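You operate a simulated robot arm through the tools that you are given. There is no shell and no other tool. Be economical: measure what you need, move in short steps, check, and stop when the job is done.

You run a simulated robot arm. Do the job below in one go: nothing can be reset, and whatever is moved stays where it is left.

JOB
Brush the powder off the belt.
Fine: lower the brush with the belt stopped, run the belt till no powder is left, stop it, lift the brush again.

The check looks at the end state, three seconds after you hand in, the way a careful person would. Anything else that was tipped, shoved, dropped, spilled or broken makes it a failure.

ROBOT AND FRAMES
A 7-joint arm with a two-finger parallel gripper, fixed in place. Base frame: the origin is at the foot of the arm, x ahead of it, y to its left, z up. Readings come in mm, rad, newtons and seconds.
With the tool pointing down near the work surface it reaches from about 240 to 680 mm from the base axis. Its first joint turns from -1.152 to 1.152 rad. Payload 2.4 kg.
The TCP is the grasp point between the finger pads, 30 mm short of the fingertips. In the tool frame z runs along the fingers and y along their closing line. Largest opening 94 mm; finger width 28, thickness 10; the body of the gripper, 50 by 96 mm, starts 55 mm behind the TCP.
Orientation is told as [roll, pitch, yaw] about the base's x, y, z axes, in that order, counted from this pose: with the fingers straight down and closing along the base's y, the tool's x points along the base's -x, its y along +y and its z along -z.

CONTROLS
- The arm moves only by the tool arm_command. Its argument "plan" is a list of rows, each a list of 7 numbers: the shift along the tool's x, y, z in mm, then the turn, a rotation vector about the tool's x, y, z in rad, then the closure, from 0 (fully open) to 1 (shut). In form: [[x, y, z, ax, ay, az, jaw], ...]. A call has 1 to 8 rows; each row shifts and turns the commanded pose from where the row before left it, along the tool's axes as they then stand. A row lasts 0.2 s, in which the tool goes at most 50 mm and 0.15 rad; a call with a longer step from one row to the next is refused whole, and so is a gripper value outside its range. Where a pose cannot be reached the arm comes as near as it can. A force on the tool above 90 N (or 10 N above the force at the start of the call, whichever is more), or a blocked arm, ends the call early, and 0.2 s more pass. Each finger travels about 153 mm/s and halts on what it meets, pressing with about 34 N; the grip force reading is that of the motor and also rises with nothing between the fingers. The clock runs only during rows and for 0.2 s after the last one: add rows that do not move to give the fingers time. The reply holds the time, the measured pose of the TCP, the force on the tool along the base axes, the opening and the grip force, in the units named above and with some noise, with the torque about the TCP (base axes, N m) and any sound that the robot's microphone picked up.
- Cameras (640 x 400 px; columns grow to the right, rows downward): "scene" is fixed at [40, 484.3, 1438.1]; the picture's right is [-0.72, -0.69, 0.00], its down [-0.46, 0.48, -0.75] and it looks along [0.52, -0.54, -0.66] (base axes); focal length 330 px, centre (320, 200). "wrist" rides on the gripper at [76, 14, -102] in the tool frame; the picture's right is [-0.18, 0.98, 0.00], its down [-0.75, -0.14, -0.64] and it looks along [-0.63, -0.12, 0.77] (tool axes); focal length 243 px, centre (320, 200). There is no depth. A picture from a camera that has moved, and an enlarged one, comes with that camera's place and axes in the base frame and with its lens. The place of the scene camera against the robot may be out by one fixed shift of up to 12 mm in any direction.
- snapshot(camera): a new picture of that camera. No time passes.
- inspect(camera, box): a new picture of the part [left, top, right, bottom] of that camera's present view, enlarged. No time passes.
- close_job(): hands the job in; it is judged then, once.

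Work in short steps. Places have to be worked out from the pictures, the camera data and where the tool is seen: move nearer, look again, correct. Check each grasp and each placing, and mend what went wrong. You have 120 turns and 64 pictures in all, those below and enlarged ones among them. Open the gripper and draw the arm clear of the work before you hand the job in, unless the task says otherwise; then end with one line.

The tools are called after ">>>" as a command line: name --pt "numbers of a row" for each row, then --argument value for the rest, lists and objects as JSON in quotes. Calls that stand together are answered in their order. arm_command: Moves the arm, as the interface text tells. Its arguments: {"type":"object","properties":{"plan":{"type":"array","items":{"type":"array","items":{"type":"number"}}}},"required":["plan"]} The other tools are called the same way: snapshot (camera) takes a picture; inspect (camera, box) takes an enlarged picture of a part of a camera's view; close_job () hands the job in.

At the start:

```text
clock: 0.0
ee_pos: [341.0, -77.0, 1135.8]
tool_rot: [-0.001, 0.0, 0.001]
force: [0.2, -0.1, 0.9]
wrist_torque: [-0.06, -0.01, 0.03]
grip_width: 94.2
grip_force: 0.1
```

scene: 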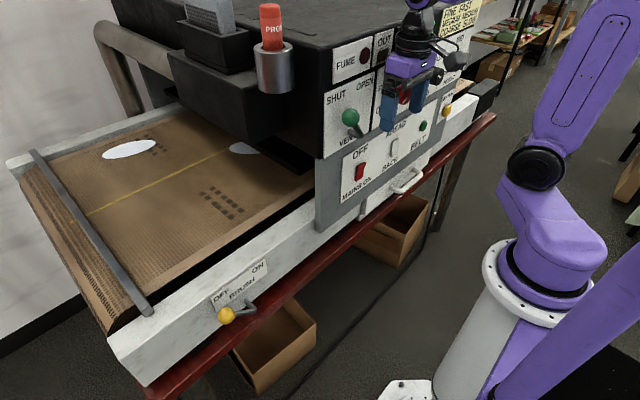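
wrist: 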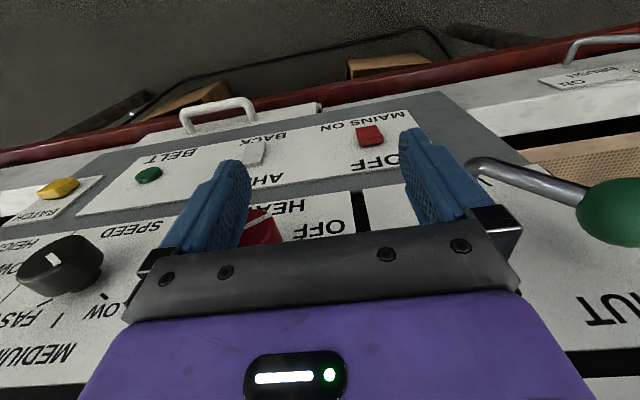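

I start by enlarging the scene picture to read the controls and labels.

>>> inspect --camera "scene" --box '[310, 0, 510, 125]'

>>> inspect --camera "scene" --box '[310, 90, 470, 220]'

>>> inspect --camera "scene" --box '[0, 100, 320, 390]'

>>> snapshot --camera "wrist"

```text
3.20 times, centred on (410, 62) of scene
camera zoom: at [40.0, 484.3, 1438.1], right [-0.72, -0.69, 0.0], down [-0.46, 0.48, -0.75], along [0.52, -0.54, -0.66], focal length 1056 px, centre (32, 640)
```

zoom: 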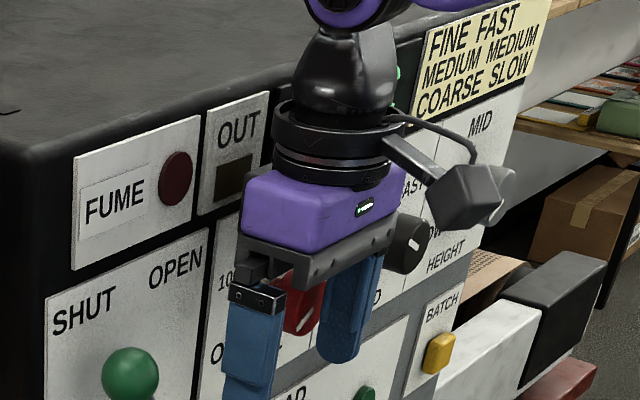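

```text
3.08 times, centred on (390, 155) of scene
camera zoom: at [40.0, 484.3, 1438.1], right [-0.72, -0.69, 0.0], down [-0.46, 0.48, -0.75], along [0.52, -0.54, -0.66], focal length 1015 px, centre (105, 338)
```

zoom: 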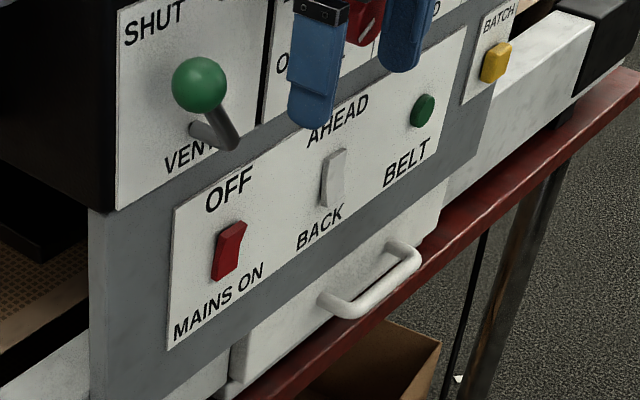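

```text
1.38 times, centred on (160, 245) of scene
camera zoom: at [40.0, 484.3, 1438.1], right [-0.72, -0.69, 0.0], down [-0.46, 0.48, -0.75], along [0.52, -0.54, -0.66], focal length 455 px, centre (541, 138)
```

zoom: 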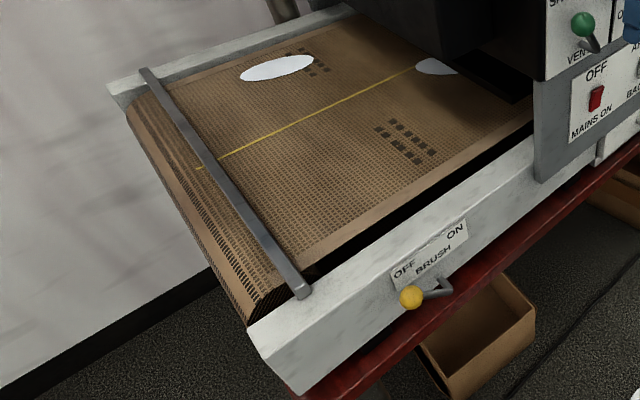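

```text
58 pictures are left
camera wrist: at [263.9, -62.7, 1237.9], right [0.18, 0.98, 0.0], down [0.75, -0.14, 0.64], along [0.63, -0.12, -0.77], focal length 243 px, centre (320, 200)
```

wrist: 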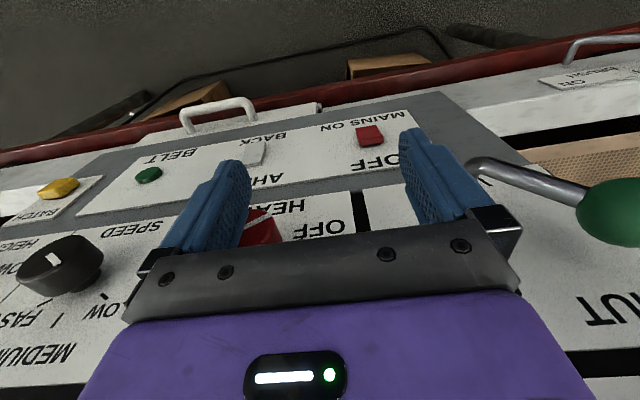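

The panel faces the arm at about x≈405–420. I back off and tilt the tool towards it for a straight look at the panel.

>>> arm_command --pt "40 0 0 0 0 0 0" --pt "30 0 0 0 0 0 0" --pt "0 0 0 0 -0.14 0 0" --pt "0 0 0 0 -0.14 0 0" --pt "0 0 0 0 -0.14 0 0" --pt "0 0 0 0 -0.14 0 0"

>>> snapshot --camera "wrist"

>>> snapshot --camera "scene"

```text
clock: 1.4
ee_pos: [271.4, -82.0, 1134.9]
tool_rot: [-0.012, -0.512, -0.006]
force: [0.0, 0.4, -0.5]
wrist_torque: [-0.03, -0.01, 0.02]
grip_width: 94.3
grip_force: 0.0
out of reach, approached as far as the arm can: row 6
```

```text
57 pictures are left
camera wrist: at [155.7, -65.3, 1186.4], right [0.17, 0.98, 0.08], down [0.34, -0.14, 0.93], along [0.92, -0.13, -0.36], focal length 243 px, centre (320, 200)
```

wrist: 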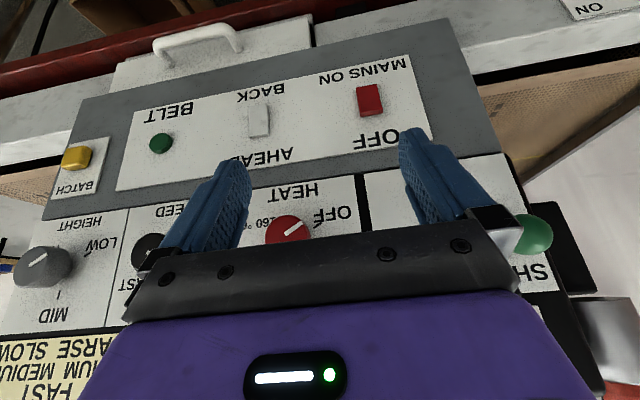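

```text
56 pictures are left
```

scene: 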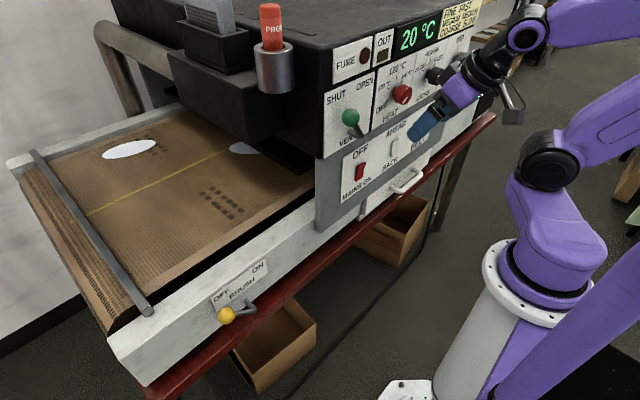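

The display reads 20 °C and the panel is now unobstructed. I enlarge it.

>>> inspect --camera "scene" --box '[320, 10, 480, 110]'

>>> inspect --camera "wrist" --box '[0, 80, 320, 280]'

>>> inspect --camera "scene" --box '[20, 120, 180, 220]'

```text
4.00 times, centred on (400, 60) of scene
camera zoom: at [39.9, 484.3, 1438.1], right [-0.72, -0.69, 0.0], down [-0.46, 0.48, -0.75], along [0.52, -0.54, -0.66], focal length 1320 px, centre (0, 760)
```

zoom: 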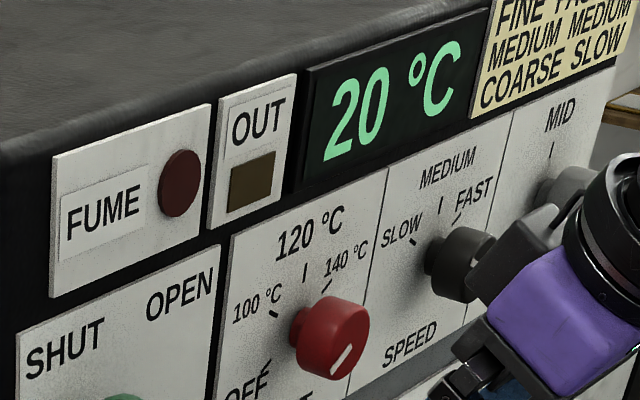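

```text
2.00 times, centred on (160, 180) of wrist
camera zoom: at [155.7, -65.3, 1186.4], right [0.17, 0.98, 0.08], down [0.34, -0.14, 0.93], along [0.92, -0.13, -0.36], focal length 485 px, centre (640, 240)
```

zoom: 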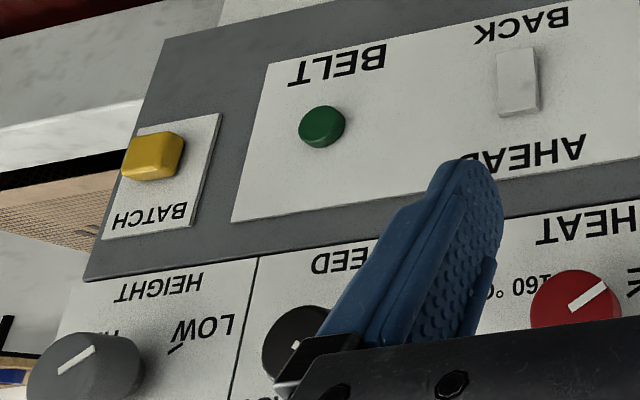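

```text
4.00 times, centred on (100, 170) of scene
camera zoom: at [39.9, 484.3, 1438.1], right [-0.72, -0.69, 0.0], down [-0.46, 0.48, -0.75], along [0.52, -0.54, -0.66], focal length 1320 px, centre (1200, 320)
```

zoom: 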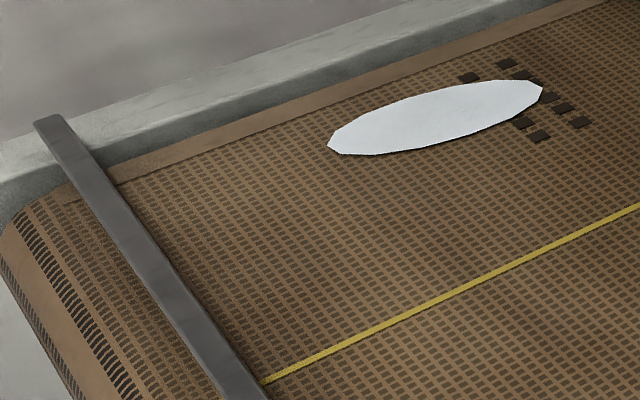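

I still need the speed knob's setting and the rockers' states. I shift left so that the fingers don't cover them.

>>> arm_command --pt "0 45 0 0 0 0 0" --pt "0 45 0 0 0 0 0" --pt "0 30 0 0 0 0 0"

>>> inspect --camera "wrist" --box '[0, 0, 320, 200]'

>>> snapshot --camera "wrist"

>>> inspect --camera "scene" --box '[310, 0, 510, 125]'

```text
clock: 2.2
ee_pos: [274.2, 39.5, 1133.6]
tool_rot: [-0.012, -0.511, -0.005]
force: [0.3, -0.1, 0.0]
wrist_torque: [-0.02, 0.0, 0.01]
grip_width: 93.9
grip_force: 0.1
```

```text
2.00 times, centred on (160, 100) of wrist
camera zoom: at [157.4, 54.7, 1186.1], right [0.17, 0.98, 0.08], down [0.34, -0.14, 0.93], along [0.92, -0.13, -0.36], focal length 485 px, centre (640, 400)
```

zoom: 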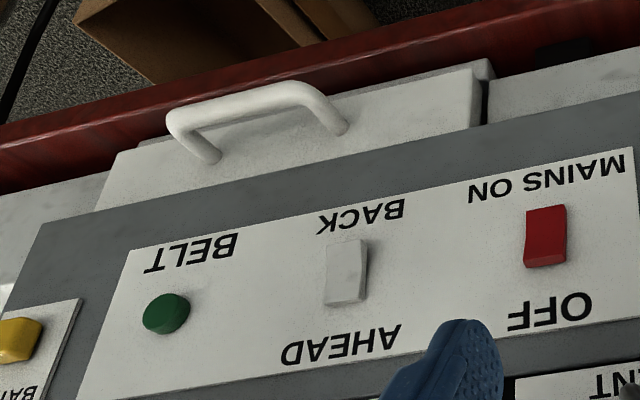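

```text
51 pictures are left
camera wrist: at [157.4, 54.7, 1186.1], right [0.17, 0.98, 0.08], down [0.34, -0.14, 0.93], along [0.92, -0.13, -0.36], focal length 243 px, centre (320, 200)
```

wrist: 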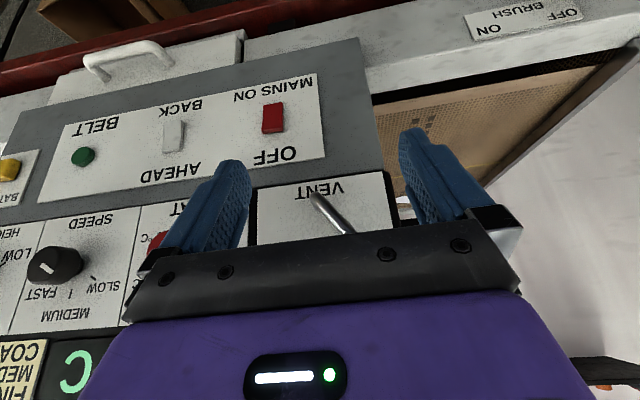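

```text
3.20 times, centred on (410, 62) of scene
camera zoom: at [40.0, 484.3, 1438.1], right [-0.72, -0.69, 0.0], down [-0.46, 0.48, -0.75], along [0.52, -0.54, -0.66], focal length 1056 px, centre (32, 640)
```

zoom: 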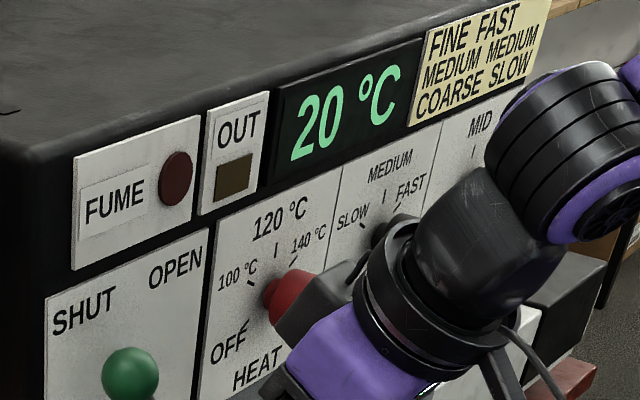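

Zooming on the speed knob and the rockers.

>>> inspect --camera "wrist" --box '[0, 200, 160, 300]'

>>> inspect --camera "wrist" --box '[140, 60, 332, 180]'

>>> inspect --camera "scene" --box '[180, 240, 310, 340]'

```text
4.00 times, centred on (80, 250) of wrist
camera zoom: at [157.4, 54.7, 1186.1], right [0.17, 0.98, 0.08], down [0.34, -0.14, 0.93], along [0.92, -0.13, -0.36], focal length 970 px, centre (1280, 0)
```

zoom: 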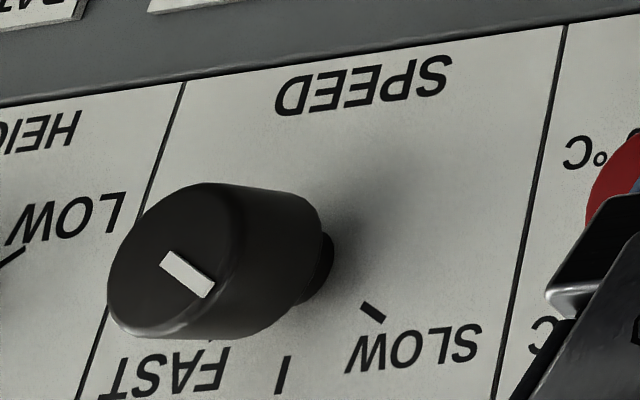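

```text
3.33 times, centred on (236, 120) of wrist
camera zoom: at [157.4, 54.7, 1186.1], right [0.17, 0.98, 0.08], down [0.34, -0.14, 0.93], along [0.92, -0.13, -0.36], focal length 809 px, centre (600, 467)
```

zoom: 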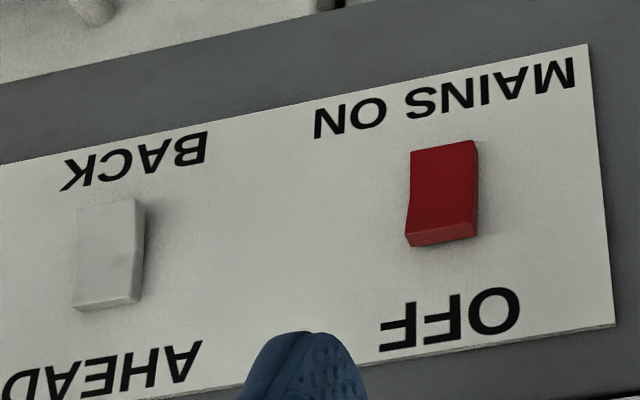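

```text
4.00 times, centred on (245, 290) of scene
camera zoom: at [40.0, 484.3, 1438.1], right [-0.72, -0.69, 0.0], down [-0.46, 0.48, -0.75], along [0.52, -0.54, -0.66], focal length 1320 px, centre (620, -160)
```

zoom: 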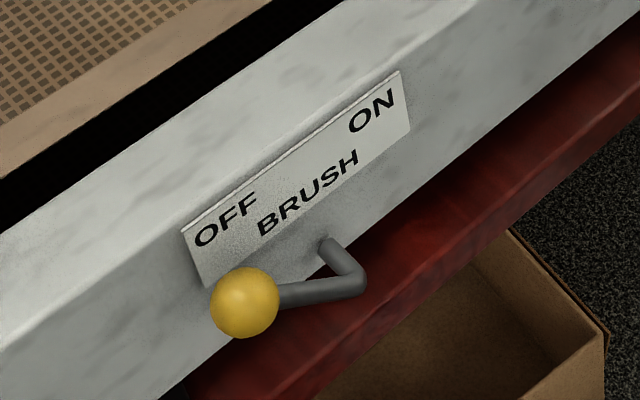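

Findings: mains on (display lit), direction switch seems to be AHEAD, speed knob on SLOW, belt not moving, brush lever OFF. I move over to the brush lever for a closer look.

>>> arm_command --pt "0 45 0 0 0 0 0.5" --pt "0 45 0 0 0 0 1" --pt "0 45 0 0 0 0 1" --pt "0 45 0 0 0 0 1" --pt "0 40 0 0 0 0 1" --pt "0 40 0 0 0 0 1"

>>> snapshot --camera "wrist"

```text
clock: 3.6
ee_pos: [274.4, 299.4, 1134.4]
tool_rot: [-0.012, -0.509, -0.004]
force: [0.4, 0.0, 0.2]
wrist_torque: [-0.04, 0.01, -0.01]
grip_width: 0.0
grip_force: 33.1
```

```text
46 pictures are left
camera wrist: at [158.3, 315.0, 1184.7], right [0.17, 0.98, 0.08], down [0.34, -0.14, 0.93], along [0.92, -0.13, -0.36], focal length 243 px, centre (320, 200)
```

wrist: 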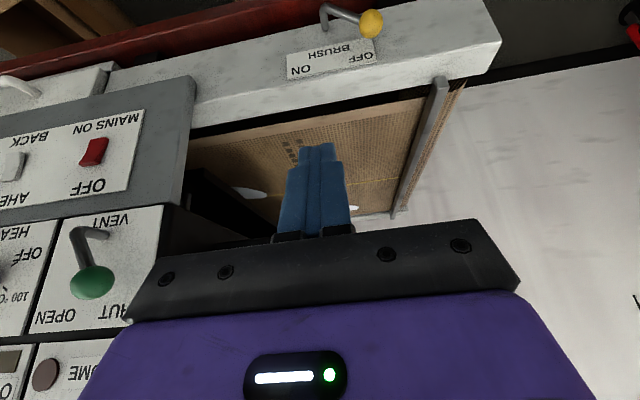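

Triangulated, the brush ball is at about (393, 373, 850). I descend towards it, staying in front, for a better look.

>>> arm_command --pt "14.6 0 26.2 0 0 0 1" --pt "14.6 0 26.2 0 0 0 1" --pt "14.6 0 26.2 0 0 0 1" --pt "14.6 0 26.2 0 0 0 1" --pt "14.6 0 26.2 0 0 0 1" --pt "0 0 0 0 0 0 1"

>>> snapshot --camera "wrist"

```text
clock: 5.0
ee_pos: [274.6, 296.1, 981.5]
tool_rot: [-0.011, -0.509, -0.003]
force: [-0.5, 0.0, 0.5]
wrist_torque: [-0.02, -0.03, -0.01]
grip_width: 0.0
grip_force: 33.1
```

```text
45 pictures are left
camera wrist: at [159.0, 312.1, 1033.3], right [0.17, 0.98, 0.08], down [0.34, -0.14, 0.93], along [0.92, -0.13, -0.36], focal length 243 px, centre (320, 200)
```

wrist: 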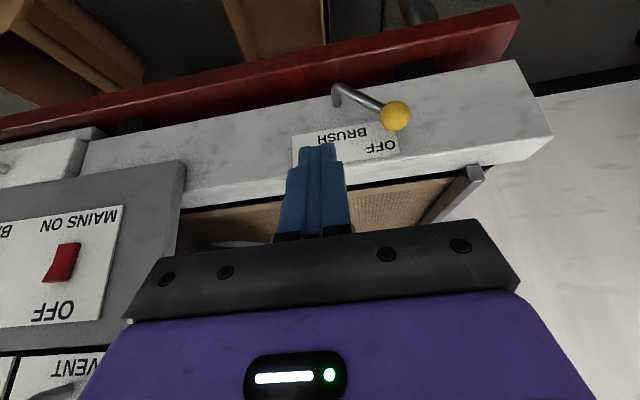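

>>> inspect --camera "wrist" --box '[260, 60, 452, 180]'

```text
3.33 times, centred on (356, 120) of wrist
camera zoom: at [159.0, 312.1, 1033.3], right [0.17, 0.98, 0.08], down [0.34, -0.14, 0.93], along [0.92, -0.13, -0.36], focal length 809 px, centre (200, 467)
```

zoom: 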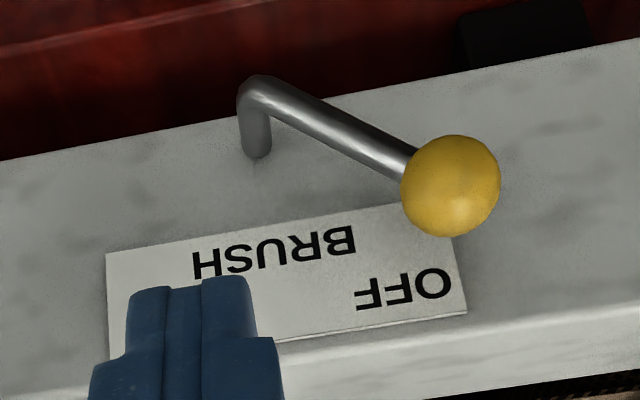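

Ball now refined to about (393, 373, 853), radius ≈17, pivot about (y 312, z 794): the lever swings over the top to ON at y≈251. I place the closed fingers to the left of the ball.

>>> arm_command --pt "0 42 0 0 0 0 1" --pt "0 42 0 0 0 0 1" --pt "0 42 0 0 0 0 1" --pt "-11.5 0 38.8 0 0 0 1" --pt "-11.5 0 38.8 0 0 0 1" --pt "-11.5 0 38.8 0 0 0 1" --pt "-11.5 0 30 0 0 0 1" --pt "0 0 0 0 0 0 1"

>>> snapshot --camera "wrist"

>>> inspect --camera "scene" --box '[100, 190, 340, 340]'

```text
clock: 6.8
ee_pos: [387.7, 421.0, 875.9]
tool_rot: [-0.013, -0.51, -0.005]
force: [0.7, -0.2, -0.3]
wrist_torque: [0.02, 0.02, 0.01]
grip_width: 0.0
grip_force: 32.7
```

```text
43 pictures are left
camera wrist: at [271.1, 437.4, 927.1], right [0.17, 0.98, 0.08], down [0.34, -0.14, 0.93], along [0.92, -0.13, -0.36], focal length 243 px, centre (320, 200)
```

wrist: 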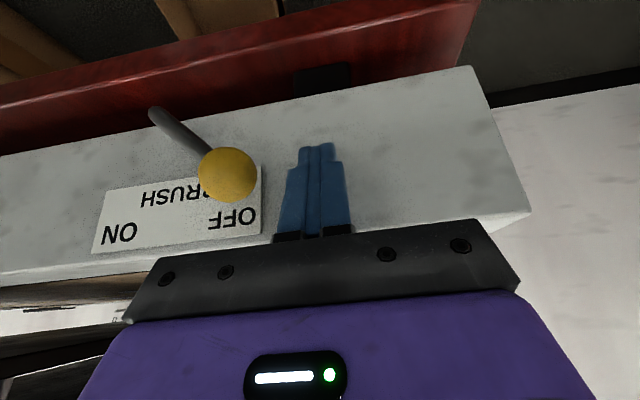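

```text
2.67 times, centred on (220, 265) of scene
camera zoom: at [40.0, 484.3, 1438.1], right [-0.72, -0.69, 0.0], down [-0.46, 0.48, -0.75], along [0.52, -0.54, -0.66], focal length 880 px, centre (587, 27)
```

zoom: 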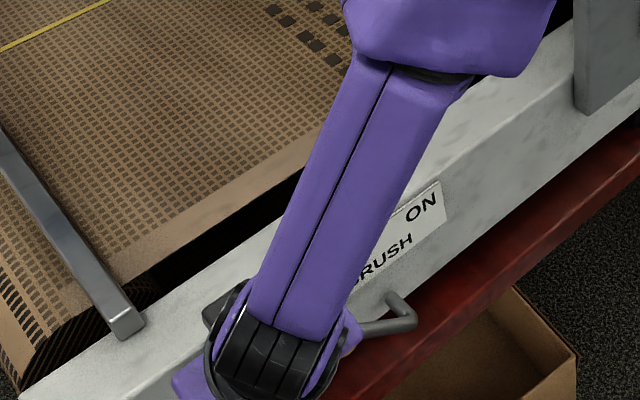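

The finger is level with the ball and ~20 mm to its left. Now I sweep right, pushing the ball.

>>> arm_command --pt "0 -16 0 0 0 0 1" --pt "0 -16 0 0 0 0 1" --pt "0 -16 0 0 0 0 1" --pt "0 -16 0 0 0 0 1" --pt "0 -16 0 0 0 0 1"

>>> snapshot --camera "wrist"

```text
clock: 7.9
ee_pos: [385.0, 376.6, 889.5]
tool_rot: [0.046, -0.529, -0.002]
force: [-1.6, 2.3, 3.7]
wrist_torque: [-0.03, 0.03, -0.06]
grip_width: 0.0
grip_force: 33.0
stopped in row 5: the force on the tool passed its limit at 95 N (the readings are from after the stop); the commanded pose is now the measured one
```

```text
41 pictures are left
camera wrist: at [268.6, 386.6, 939.7], right [0.14, 0.98, 0.13], down [0.33, -0.17, 0.93], along [0.93, -0.08, -0.35], focal length 243 px, centre (320, 200)
```

wrist: 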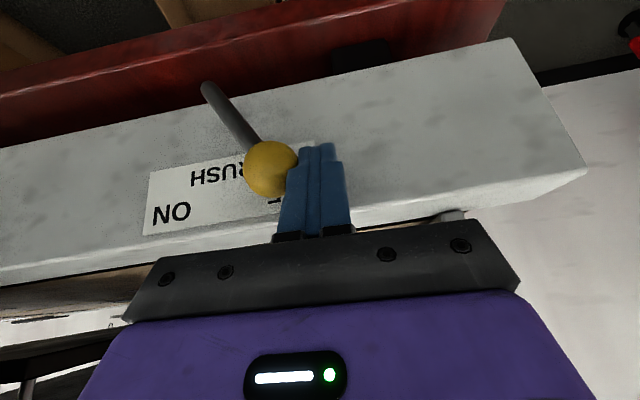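

The ball moved partly (about 20° of swing) before the force limit stopped the fast push. I continue more slowly, following the arc.

>>> arm_command --pt "0 -6 0 0 0 0 1" --pt "0 -6 1 0 0 0 1" --pt "0 -6 1 0 0 0 1" --pt "0 -6 1 0 0 0 1" --pt "0 -6 1 0 0 0 1" --pt "0 -6 1 0 0 0 1" --pt "0 -6 1 0 0 0 1" --pt "0 -6 1 0 0 0 1"

```text
clock: 9.2
ee_pos: [386.9, 365.0, 896.4]
tool_rot: [0.094, -0.542, -0.002]
force: [-4.0, 3.1, 5.4]
wrist_torque: [-0.04, 0.09, -0.09]
grip_width: 0.0
grip_force: 32.8
stopped in row 6: the force on the tool passed its limit at 92 N (the readings are from after the stop); the commanded pose is now the measured one
```

>>> snapshot --camera "wrist"

>>> snapshot --camera "scene"

```text
40 pictures are left
camera wrist: at [267.9, 369.5, 945.0], right [0.11, 0.98, 0.17], down [0.32, -0.2, 0.92], along [0.94, -0.05, -0.34], focal length 243 px, centre (320, 200)
```

wrist: 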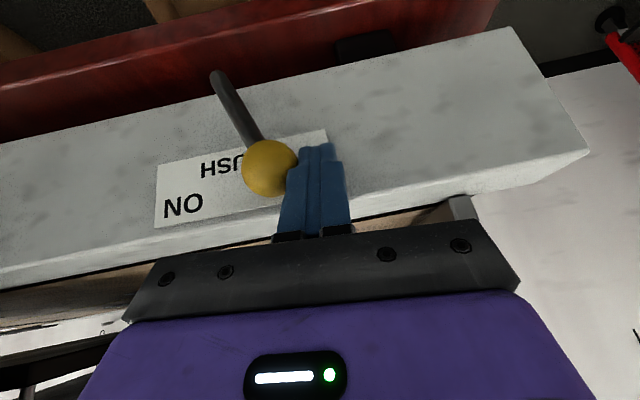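

```text
39 pictures are left
```

scene: 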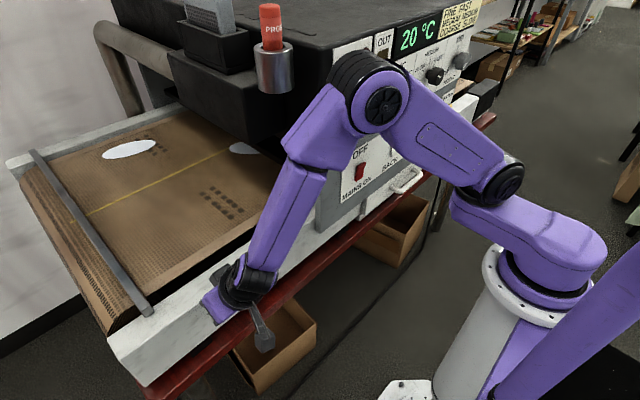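

The lever is stiff but moving (now ~73° of the swing). I push slower so that the force remains under the limit.

>>> arm_command --pt "0 -5 0 0 0 0 1" --pt "0 -4 0 0 0 0 1" --pt "0 -3 0 0 0 0 1" --pt "0 -3 0 0 0 0 1" --pt "0 -3 0 0 0 0 1" --pt "0 -3 0 0 0 0 1" --pt "0 -3 0 0 0 0 1" --pt "0 -3 0 0 0 0 1"

```text
clock: 11.0
ee_pos: [389.1, 330.5, 890.9]
tool_rot: [0.081, -0.538, -0.007]
force: [0.2, -0.1, -0.1]
wrist_torque: [0.01, 0.0, -0.04]
grip_width: 0.1
grip_force: 33.0
```

>>> snapshot --camera "wrist"

```text
38 pictures are left
camera wrist: at [271.9, 337.8, 940.6], right [0.12, 0.98, 0.16], down [0.32, -0.19, 0.93], along [0.94, -0.06, -0.34], focal length 243 px, centre (320, 200)
```

wrist: 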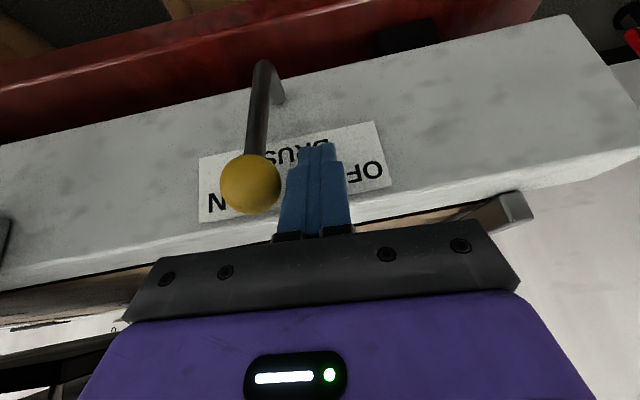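

The lever is just past vertical and the finger is no longer loaded. I keep pushing towards ON, easing downwards.

>>> arm_command --pt "0 -8 1 0 0 0 1" --pt "0 -6 2 0 0 0 1" --pt "0 -5 3 0 0 0 1" --pt "0 -5 3 0 0 0 1" --pt "0 -5 3 0 0 0 1" --pt "0 -5 3 0 0 0 1" --pt "0 -4 3 0 0 0 1" --pt "0 -4 3 0 0 0 1"

>>> snapshot --camera "wrist"

```text
clock: 12.8
ee_pos: [392.0, 304.2, 874.8]
tool_rot: [0.1, -0.54, 0.016]
force: [-49.8, 10.9, 45.9]
wrist_torque: [0.25, -0.3, 0.35]
grip_width: 0.0
grip_force: 33.4
```

```text
37 pictures are left
camera wrist: at [273.7, 307.1, 924.0], right [0.09, 0.98, 0.18], down [0.33, -0.2, 0.92], along [0.94, -0.03, -0.34], focal length 243 px, centre (320, 200)
```

wrist: 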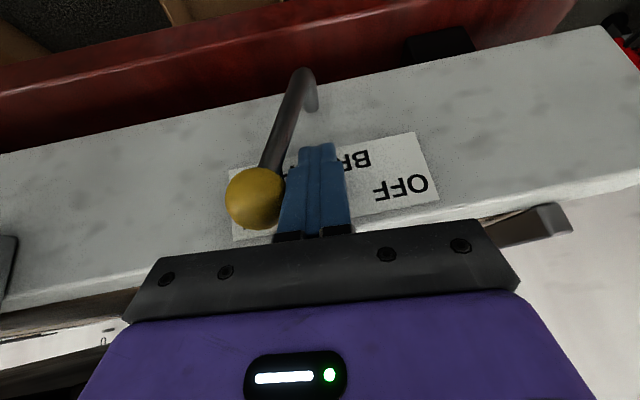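

Ball now at about y 269 (target ≈251). There's some axial load on the finger, so I retreat a little along the tool and push sideways only.

>>> arm_command --pt "0 0 -6 0 0 0 1" --pt "0 -3 -4 0 0 0 1" --pt "0 -3 0 0 0 0 1" --pt "0 -3 0 0 0 0 1" --pt "0 -3 0 0 0 0 1" --pt "0 -3 0 0 0 0 1" --pt "0 -3 0 0 0 0 1" --pt "0 -3 0 0 0 0 1"

>>> snapshot --camera "wrist"

```text
clock: 14.6
ee_pos: [391.4, 279.7, 880.9]
tool_rot: [0.099, -0.54, 0.006]
force: [-24.1, 19.8, 11.7]
wrist_torque: [0.37, 0.11, 0.5]
grip_width: 0.0
grip_force: 33.2
```

```text
36 pictures are left
camera wrist: at [273.8, 283.7, 929.4], right [0.1, 0.98, 0.18], down [0.33, -0.2, 0.92], along [0.94, -0.04, -0.34], focal length 243 px, centre (320, 200)
```

wrist: 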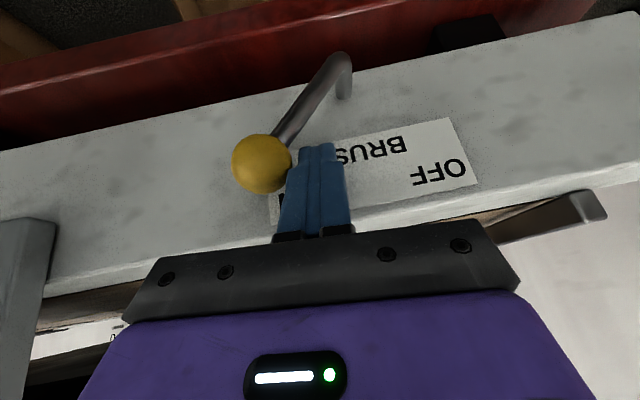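

Ball at about (250, 858): almost at the mirrored end. A small extra push, then back off and look.

>>> arm_command --pt "0 -3 0 0 0 0 1" --pt "0 -3 0 0 0 0 1" --pt "0 -3 0 0 0 0 1" --pt "0 -2 0 0 0 0 1" --pt "0 0 0 0 0 0 1"

>>> arm_command --pt "0 15 0 0 0 0 1" --pt "0 15 -20 0 0 0 1" --pt "0 0 -40 0 0 0 1" --pt "0 0 -45 0 0 0 1" --pt "0 -45 -30 0 0 0 1" --pt "0 -48 0 0 0 0 1" --pt "0 -48 0 0 0 0 1"

>>> snapshot --camera "scene"

>>> snapshot --camera "wrist"

```text
clock: 15.8
ee_pos: [391.5, 273.5, 880.0]
tool_rot: [0.107, -0.537, 0.009]
force: [-16.2, 35.7, 14.4]
wrist_torque: [0.12, 0.69, -0.31]
grip_width: 0.0
grip_force: 32.4
```

```text
refused: row 5 steps farther than a row can; nothing moved
```

```text
35 pictures are left
```

scene: 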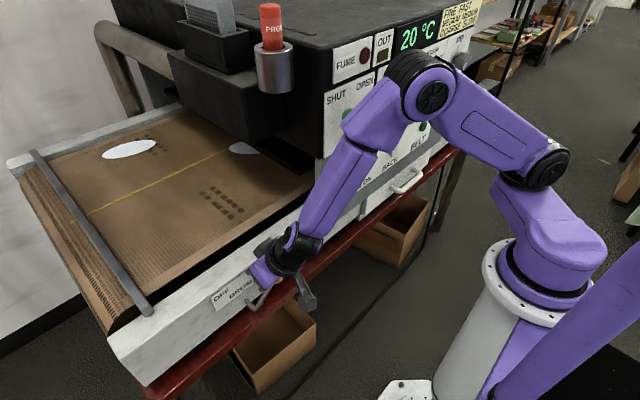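

```text
34 pictures are left
camera wrist: at [273.9, 275.6, 928.9], right [0.1, 0.98, 0.18], down [0.33, -0.21, 0.92], along [0.94, -0.03, -0.34], focal length 243 px, centre (320, 200)
```

wrist: 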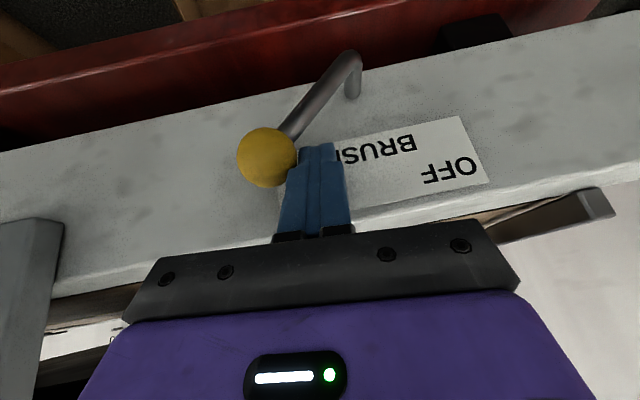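

A 36 N resistance suggests the end stop. I retreat and look whether the brush is down.

>>> arm_command --pt "0 12 0 0 0 0 1" --pt "0 12 -20 0 0 0 1" --pt "0 0 -40 0 0 0 1" --pt "0 0 -45 0 0 0 1" --pt "0 0 -45 0 0 0 1" --pt "0 -45 0 0 0 0 1" --pt "0 -48 0 0 0 0 1" --pt "0 -48 0 0 0 0 1"

>>> inspect --camera "scene" --box '[0, 120, 320, 340]'

>>> snapshot --camera "wrist"

```text
clock: 17.6
ee_pos: [326.3, 132.1, 996.4]
tool_rot: [0.091, -0.541, -0.002]
force: [0.5, -0.6, 0.1]
wrist_torque: [0.0, 0.05, 0.03]
grip_width: 0.0
grip_force: 33.8
```

```text
1.82 times, centred on (160, 230) of scene
camera zoom: at [39.9, 484.3, 1438.1], right [-0.72, -0.69, 0.0], down [-0.46, 0.48, -0.75], along [0.52, -0.54, -0.66], focal length 600 px, centre (611, 146)
```

zoom: 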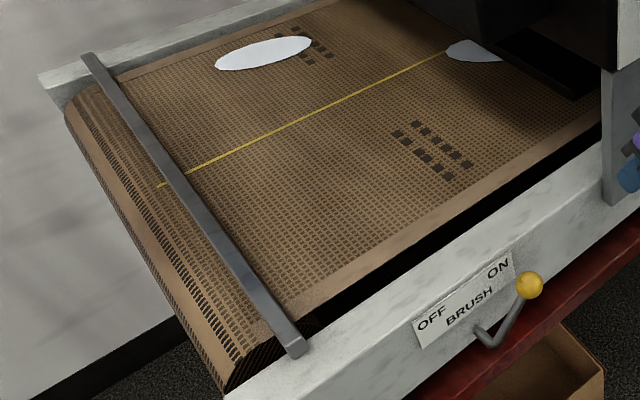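

```text
32 pictures are left
camera wrist: at [208.8, 137.2, 1046.1], right [0.11, 0.98, 0.17], down [0.32, -0.2, 0.93], along [0.94, -0.05, -0.34], focal length 243 px, centre (320, 200)
```

wrist: 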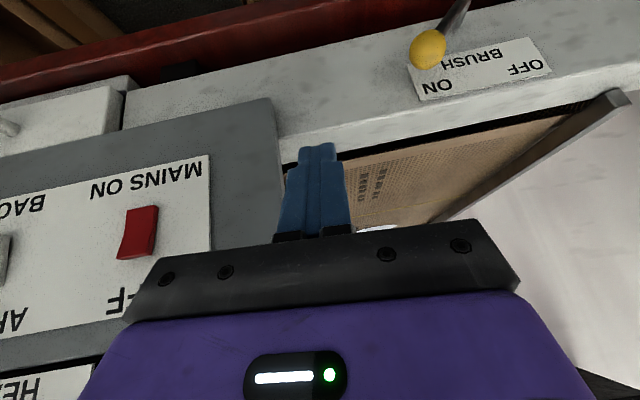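

The lever is on ON. Now the BELT button, triangulated near (394, -303, 980). I back off, straighten the roll and travel right.

>>> arm_command --pt "31 0 -18 0.077 0 -0.046 1" --pt "0 -48 0 0 0 0 1" --pt "0 -48 0 0 0 0 1" --pt "0 -48 0 0 0 0 1" --pt "0 -48 0 0 0 0 1" --pt "0 -48 0 0 0 0 1" --pt "0 -48 0 0 0 0 1" --pt "0 -48 0 0 0 0 1"

>>> arm_command --pt "0 -40 0 0 0 0 1" --pt "0 -48 0 0 0 0 1" --pt "0 0 0 0 -0.12 0 1" --pt "0 0 0 0 -0.12 0 1" --pt "0 0 0 0 -0.12 0 1"

>>> snapshot --camera "wrist"

```text
clock: 19.4
ee_pos: [364.1, -151.8, 1024.5]
tool_rot: [-0.016, -0.543, 0.053]
force: [-2.4, 0.8, -1.3]
wrist_torque: [-0.19, -0.26, 0.04]
grip_width: 0.0
grip_force: 33.2
out of reach, approached as far as the arm can: row 3, 4, 5, 6, 7
```

```text
clock: 20.6
ee_pos: [368.2, -239.8, 1022.0]
tool_rot: [-0.014, -0.772, 0.05]
force: [-19.6, 2.8, -17.8]
wrist_torque: [0.06, 0.78, 0.09]
grip_width: 0.0
grip_force: 32.3
out of reach, approached as far as the arm can: row 5
```

```text
31 pictures are left
camera wrist: at [242.3, -230.4, 1041.6], right [0.09, 0.99, 0.12], down [0.1, -0.13, 0.99], along [0.99, -0.08, -0.11], focal length 243 px, centre (320, 200)
```

wrist: 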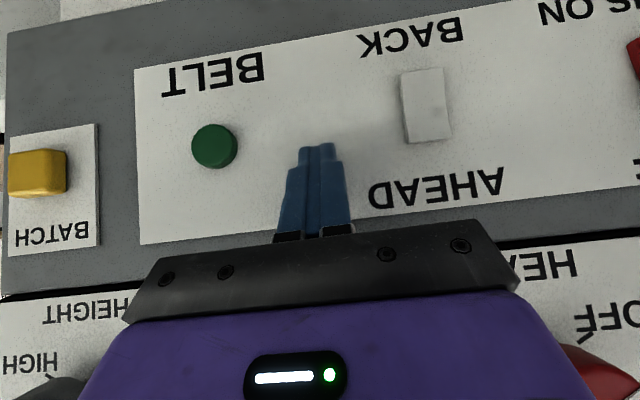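

The finger is lightly touching the panel face. I pull back, then move in line with the button (≈(395, -308, 980)).

>>> arm_command --pt "18 0 -17.5 0 0 0 1" --pt "7 0 -7 0 0 0 1" --pt "0 -34 0 0 0 0 1" --pt "0 -34 0 0 0 0 1" --pt "0 0 0 0 0 0 1"

>>> snapshot --camera "wrist"

>>> snapshot --camera "scene"

```text
clock: 21.8
ee_pos: [365.6, -308.6, 1028.4]
tool_rot: [-0.016, -0.783, 0.056]
force: [0.6, 0.5, -0.1]
wrist_torque: [0.01, 0.0, -0.02]
grip_width: 0.3
grip_force: 33.0
out of reach, approached as far as the arm can: row 1, 2
```

```text
30 pictures are left
camera wrist: at [237.5, -300.4, 1047.6], right [0.09, 0.99, 0.12], down [0.09, -0.12, 0.99], along [0.99, -0.08, -0.1], focal length 243 px, centre (320, 200)
```

wrist: 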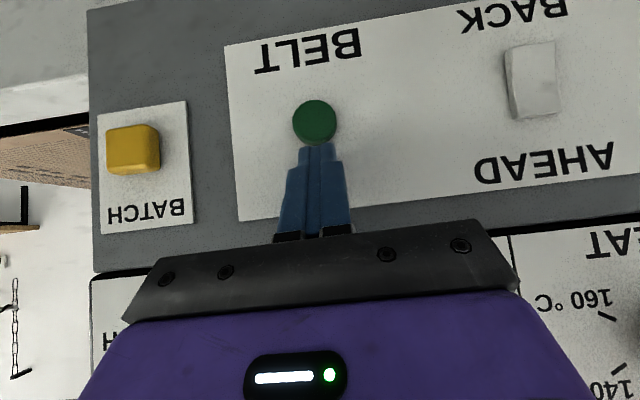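

```text
29 pictures are left
```

scene: 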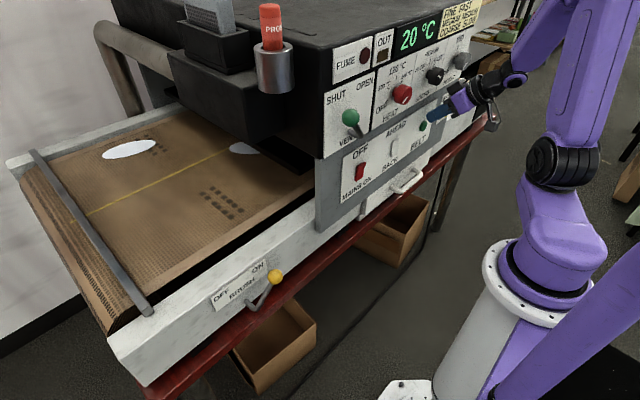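

The finger is aligned laterally, above the button. I back off while lowering to button height.

>>> arm_command --pt "14 0 -11 0 0 0 1" --pt "12 0 10 0 0 0 1" --pt "12 0 12 0 0 0 1" --pt "0 0 0 0 0 0 1"

>>> snapshot --camera "wrist"

```text
clock: 22.8
ee_pos: [345.6, -310.9, 993.5]
tool_rot: [-0.02, -0.781, 0.056]
force: [-0.6, -0.9, 0.6]
wrist_torque: [-0.03, -0.01, 0.01]
grip_width: 0.0
grip_force: 33.5
```

```text
28 pictures are left
camera wrist: at [219.5, -301.6, 1011.7], right [0.09, 0.99, 0.12], down [0.09, -0.12, 0.99], along [0.99, -0.08, -0.1], focal length 243 px, centre (320, 200)
```

wrist: 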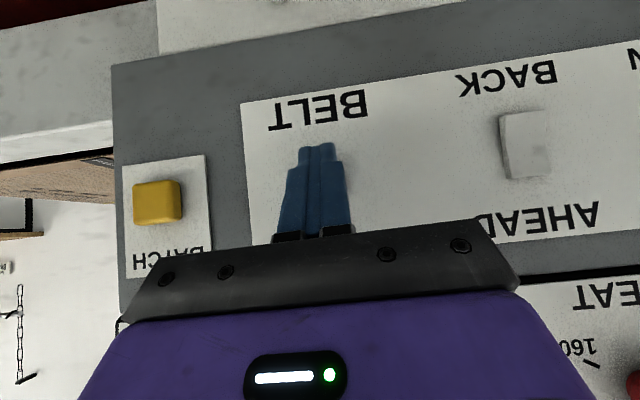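

Leading fingertip corner is at about (377, -311, 982), ~17 mm before the button. Press slowly forward.

>>> arm_command --pt "-3.5 0 3.5 0 0 0 1" --pt "-3.5 0 3.5 0 0 0 1" --pt "-3.5 0 3.5 0 0 0 1" --pt "-1.5 0 1.5 0 0 0 1" --pt "0 0 0 0 0 0 1"

```text
clock: 24.0
ee_pos: [362.2, -310.4, 991.9]
tool_rot: [-0.017, -0.78, 0.054]
force: [-3.2, 1.0, 0.9]
wrist_torque: [0.01, 0.02, 0.03]
grip_width: 0.0
grip_force: 32.8
heard: click
```

A click was heard. I release and look at the belt.

>>> arm_command --pt "6 0 -6 0 0 0 1" --pt "4 0 -4 0 0 0 1"

>>> snapshot --camera "scene"

```text
clock: 24.6
ee_pos: [347.3, -312.1, 993.6]
tool_rot: [-0.02, -0.783, 0.059]
force: [0.5, 0.2, -0.9]
wrist_torque: [0.0, -0.01, 0.03]
grip_width: 0.4
grip_force: 33.6
```

```text
27 pictures are left
```

scene: 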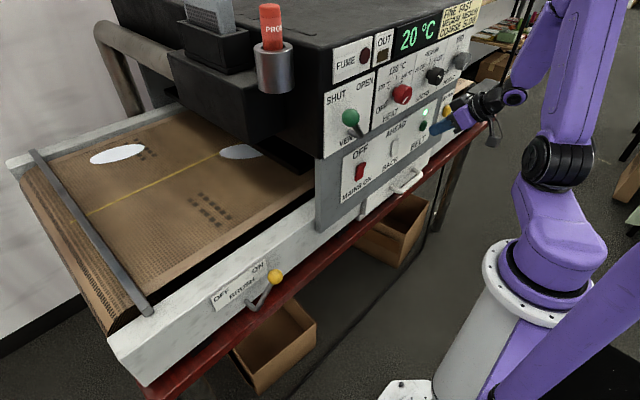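

The belt runs ahead, the BELT lamp is lit, and the powder moves toward the brush. I wait and watch.

>>> arm_command --pt "0 0 0 0 0 0 1" --pt "0 0 0 0 0 0 1" --pt "0 0 0 0 0 0 1" --pt "0 0 0 0 0 0 1" --pt "0 0 0 0 0 0 1" --pt "0 0 0 0 0 0 1" --pt "0 0 0 0 0 0 1" --pt "0 0 0 0 0 0 1"

>>> arm_command --pt "0 0 0 0 0 0 1" --pt "0 0 0 0 0 0 1" --pt "0 0 0 0 0 0 1" --pt "0 0 0 0 0 0 1" --pt "0 0 0 0 0 0 1" --pt "0 0 0 0 0 0 1" --pt "0 0 0 0 0 0 1" --pt "0 0 0 0 0 0 1"

>>> snapshot --camera "scene"

```text
clock: 26.4
ee_pos: [348.5, -310.6, 993.0]
tool_rot: [-0.017, -0.781, 0.056]
force: [0.1, 0.0, -0.4]
wrist_torque: [0.04, 0.01, 0.0]
grip_width: 0.0
grip_force: 32.9
```

```text
clock: 28.2
ee_pos: [347.9, -311.1, 993.4]
tool_rot: [-0.017, -0.781, 0.054]
force: [0.6, -0.5, 0.3]
wrist_torque: [0.0, 0.02, -0.04]
grip_width: 0.0
grip_force: 33.1
```

```text
26 pictures are left
```

scene: 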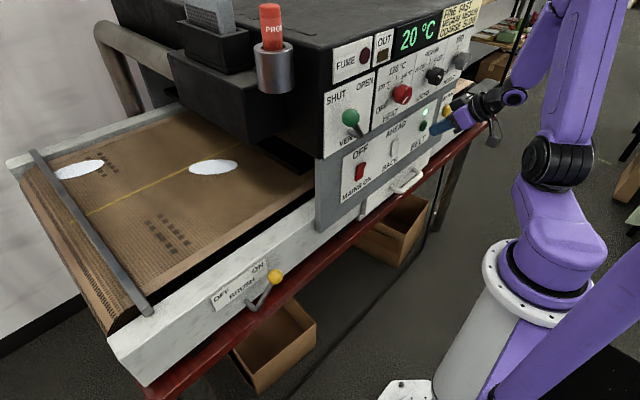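

The first patch reaches the brush. Waiting on.

>>> arm_command --pt "0 0 0 0 0 0 1" --pt "0 0 0 0 0 0 1" --pt "0 0 0 0 0 0 1" --pt "0 0 0 0 0 0 1" --pt "0 0 0 0 0 0 1" --pt "0 0 0 0 0 0 1" --pt "0 0 0 0 0 0 1" --pt "0 0 0 0 0 0 1"

>>> arm_command --pt "0 0 0 0 0 0 1" --pt "0 0 0 0 0 0 1" --pt "0 0 0 0 0 0 1" --pt "0 0 0 0 0 0 1" --pt "0 0 0 0 0 0 1" --pt "0 0 0 0 0 0 1" --pt "0 0 0 0 0 0 1" --pt "0 0 0 0 0 0 1"

>>> arm_command --pt "0 0 0 0 0 0 1" --pt "0 0 0 0 0 0 1" --pt "0 0 0 0 0 0 1" --pt "0 0 0 0 0 0 1" --pt "0 0 0 0 0 0 1" --pt "0 0 0 0 0 0 1" --pt "0 0 0 0 0 0 1" --pt "0 0 0 0 0 0 1"

>>> snapshot --camera "scene"

```text
clock: 30.0
ee_pos: [348.3, -312.6, 993.9]
tool_rot: [-0.018, -0.781, 0.056]
force: [0.4, -0.5, 0.9]
wrist_torque: [-0.01, 0.01, 0.01]
grip_width: 0.0
grip_force: 33.0
```

```text
clock: 31.8
ee_pos: [348.9, -310.7, 993.5]
tool_rot: [-0.019, -0.782, 0.056]
force: [0.0, -0.9, 0.6]
wrist_torque: [0.0, 0.02, -0.01]
grip_width: 0.0
grip_force: 32.9
```

```text
clock: 33.6
ee_pos: [348.8, -311.6, 993.2]
tool_rot: [-0.017, -0.783, 0.055]
force: [-0.4, -0.5, -0.4]
wrist_torque: [0.03, 0.01, 0.02]
grip_width: 0.0
grip_force: 33.2
```

```text
25 pictures are left
```

scene: 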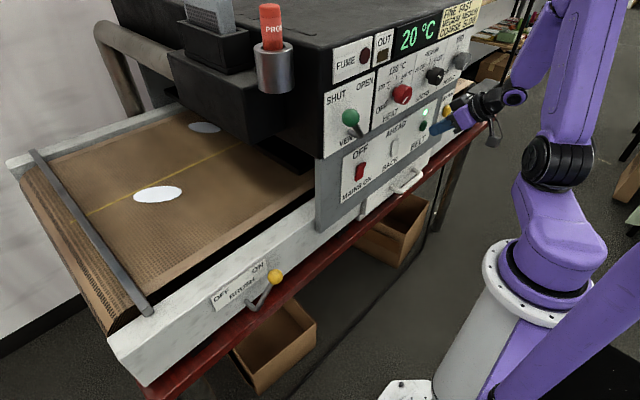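

A third patch is emerging from the tunnel. I check the belt past the bar, then continue.

>>> inspect --camera "scene" --box '[0, 120, 240, 340]'

>>> arm_command --pt "0 0 0 0 0 0 1" --pt "0 0 0 0 0 0 1" --pt "0 0 0 0 0 0 1" --pt "0 0 0 0 0 0 1" --pt "0 0 0 0 0 0 1" --pt "0 0 0 0 0 0 1" --pt "0 0 0 0 0 0 1" --pt "0 0 0 0 0 0 1"

>>> arm_command --pt "0 0 0 0 0 0 1" --pt "0 0 0 0 0 0 1" --pt "0 0 0 0 0 0 1" --pt "0 0 0 0 0 0 1" --pt "0 0 0 0 0 0 1" --pt "0 0 0 0 0 0 1" --pt "0 0 0 0 0 0 1" --pt "0 0 0 0 0 0 1"

>>> arm_command --pt "0 0 0 0 0 0 1" --pt "0 0 0 0 0 0 1" --pt "0 0 0 0 0 0 1" --pt "0 0 0 0 0 0 1" --pt "0 0 0 0 0 0 1" --pt "0 0 0 0 0 0 1" --pt "0 0 0 0 0 0 1" --pt "0 0 0 0 0 0 1"

>>> arm_command --pt "0 0 0 0 0 0 1" --pt "0 0 0 0 0 0 1" --pt "0 0 0 0 0 0 1" --pt "0 0 0 0 0 0 1" --pt "0 0 0 0 0 0 1" --pt "0 0 0 0 0 0 1" --pt "0 0 0 0 0 0 1" --pt "0 0 0 0 0 0 1"

>>> snapshot --camera "scene"

```text
1.82 times, centred on (120, 230) of scene
camera zoom: at [40.0, 484.3, 1438.1], right [-0.72, -0.69, 0.0], down [-0.46, 0.48, -0.75], along [0.52, -0.54, -0.66], focal length 600 px, centre (684, 146)
```

zoom: 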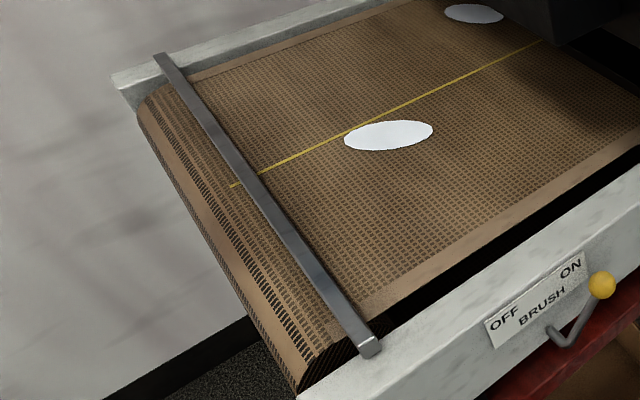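

```text
clock: 35.4
ee_pos: [348.3, -312.5, 993.3]
tool_rot: [-0.018, -0.781, 0.055]
force: [0.1, 0.6, -0.3]
wrist_torque: [0.0, -0.04, 0.01]
grip_width: 0.0
grip_force: 33.1
```

```text
clock: 37.2
ee_pos: [349.3, -311.6, 993.9]
tool_rot: [-0.016, -0.782, 0.055]
force: [0.2, -0.6, -1.2]
wrist_torque: [-0.02, -0.01, 0.01]
grip_width: 0.2
grip_force: 32.7
```

```text
clock: 39.0
ee_pos: [348.5, -311.3, 992.6]
tool_rot: [-0.017, -0.783, 0.057]
force: [-0.1, -0.8, 0.2]
wrist_torque: [-0.01, 0.01, 0.0]
grip_width: 0.2
grip_force: 33.3
```

```text
clock: 40.8
ee_pos: [348.3, -310.7, 993.4]
tool_rot: [-0.017, -0.783, 0.055]
force: [-0.4, 0.6, 0.8]
wrist_torque: [-0.02, -0.01, -0.01]
grip_width: 0.0
grip_force: 32.4
```

```text
23 pictures are left
```

scene: 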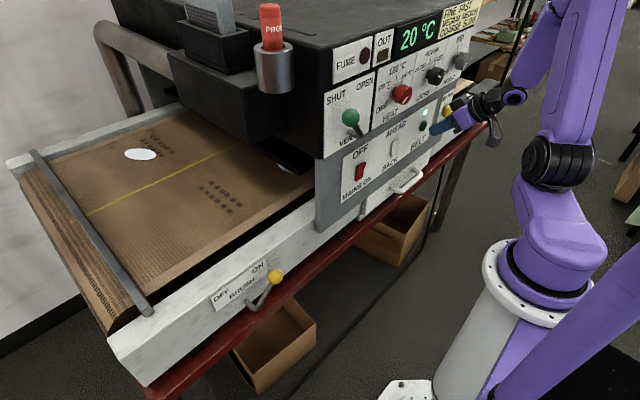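

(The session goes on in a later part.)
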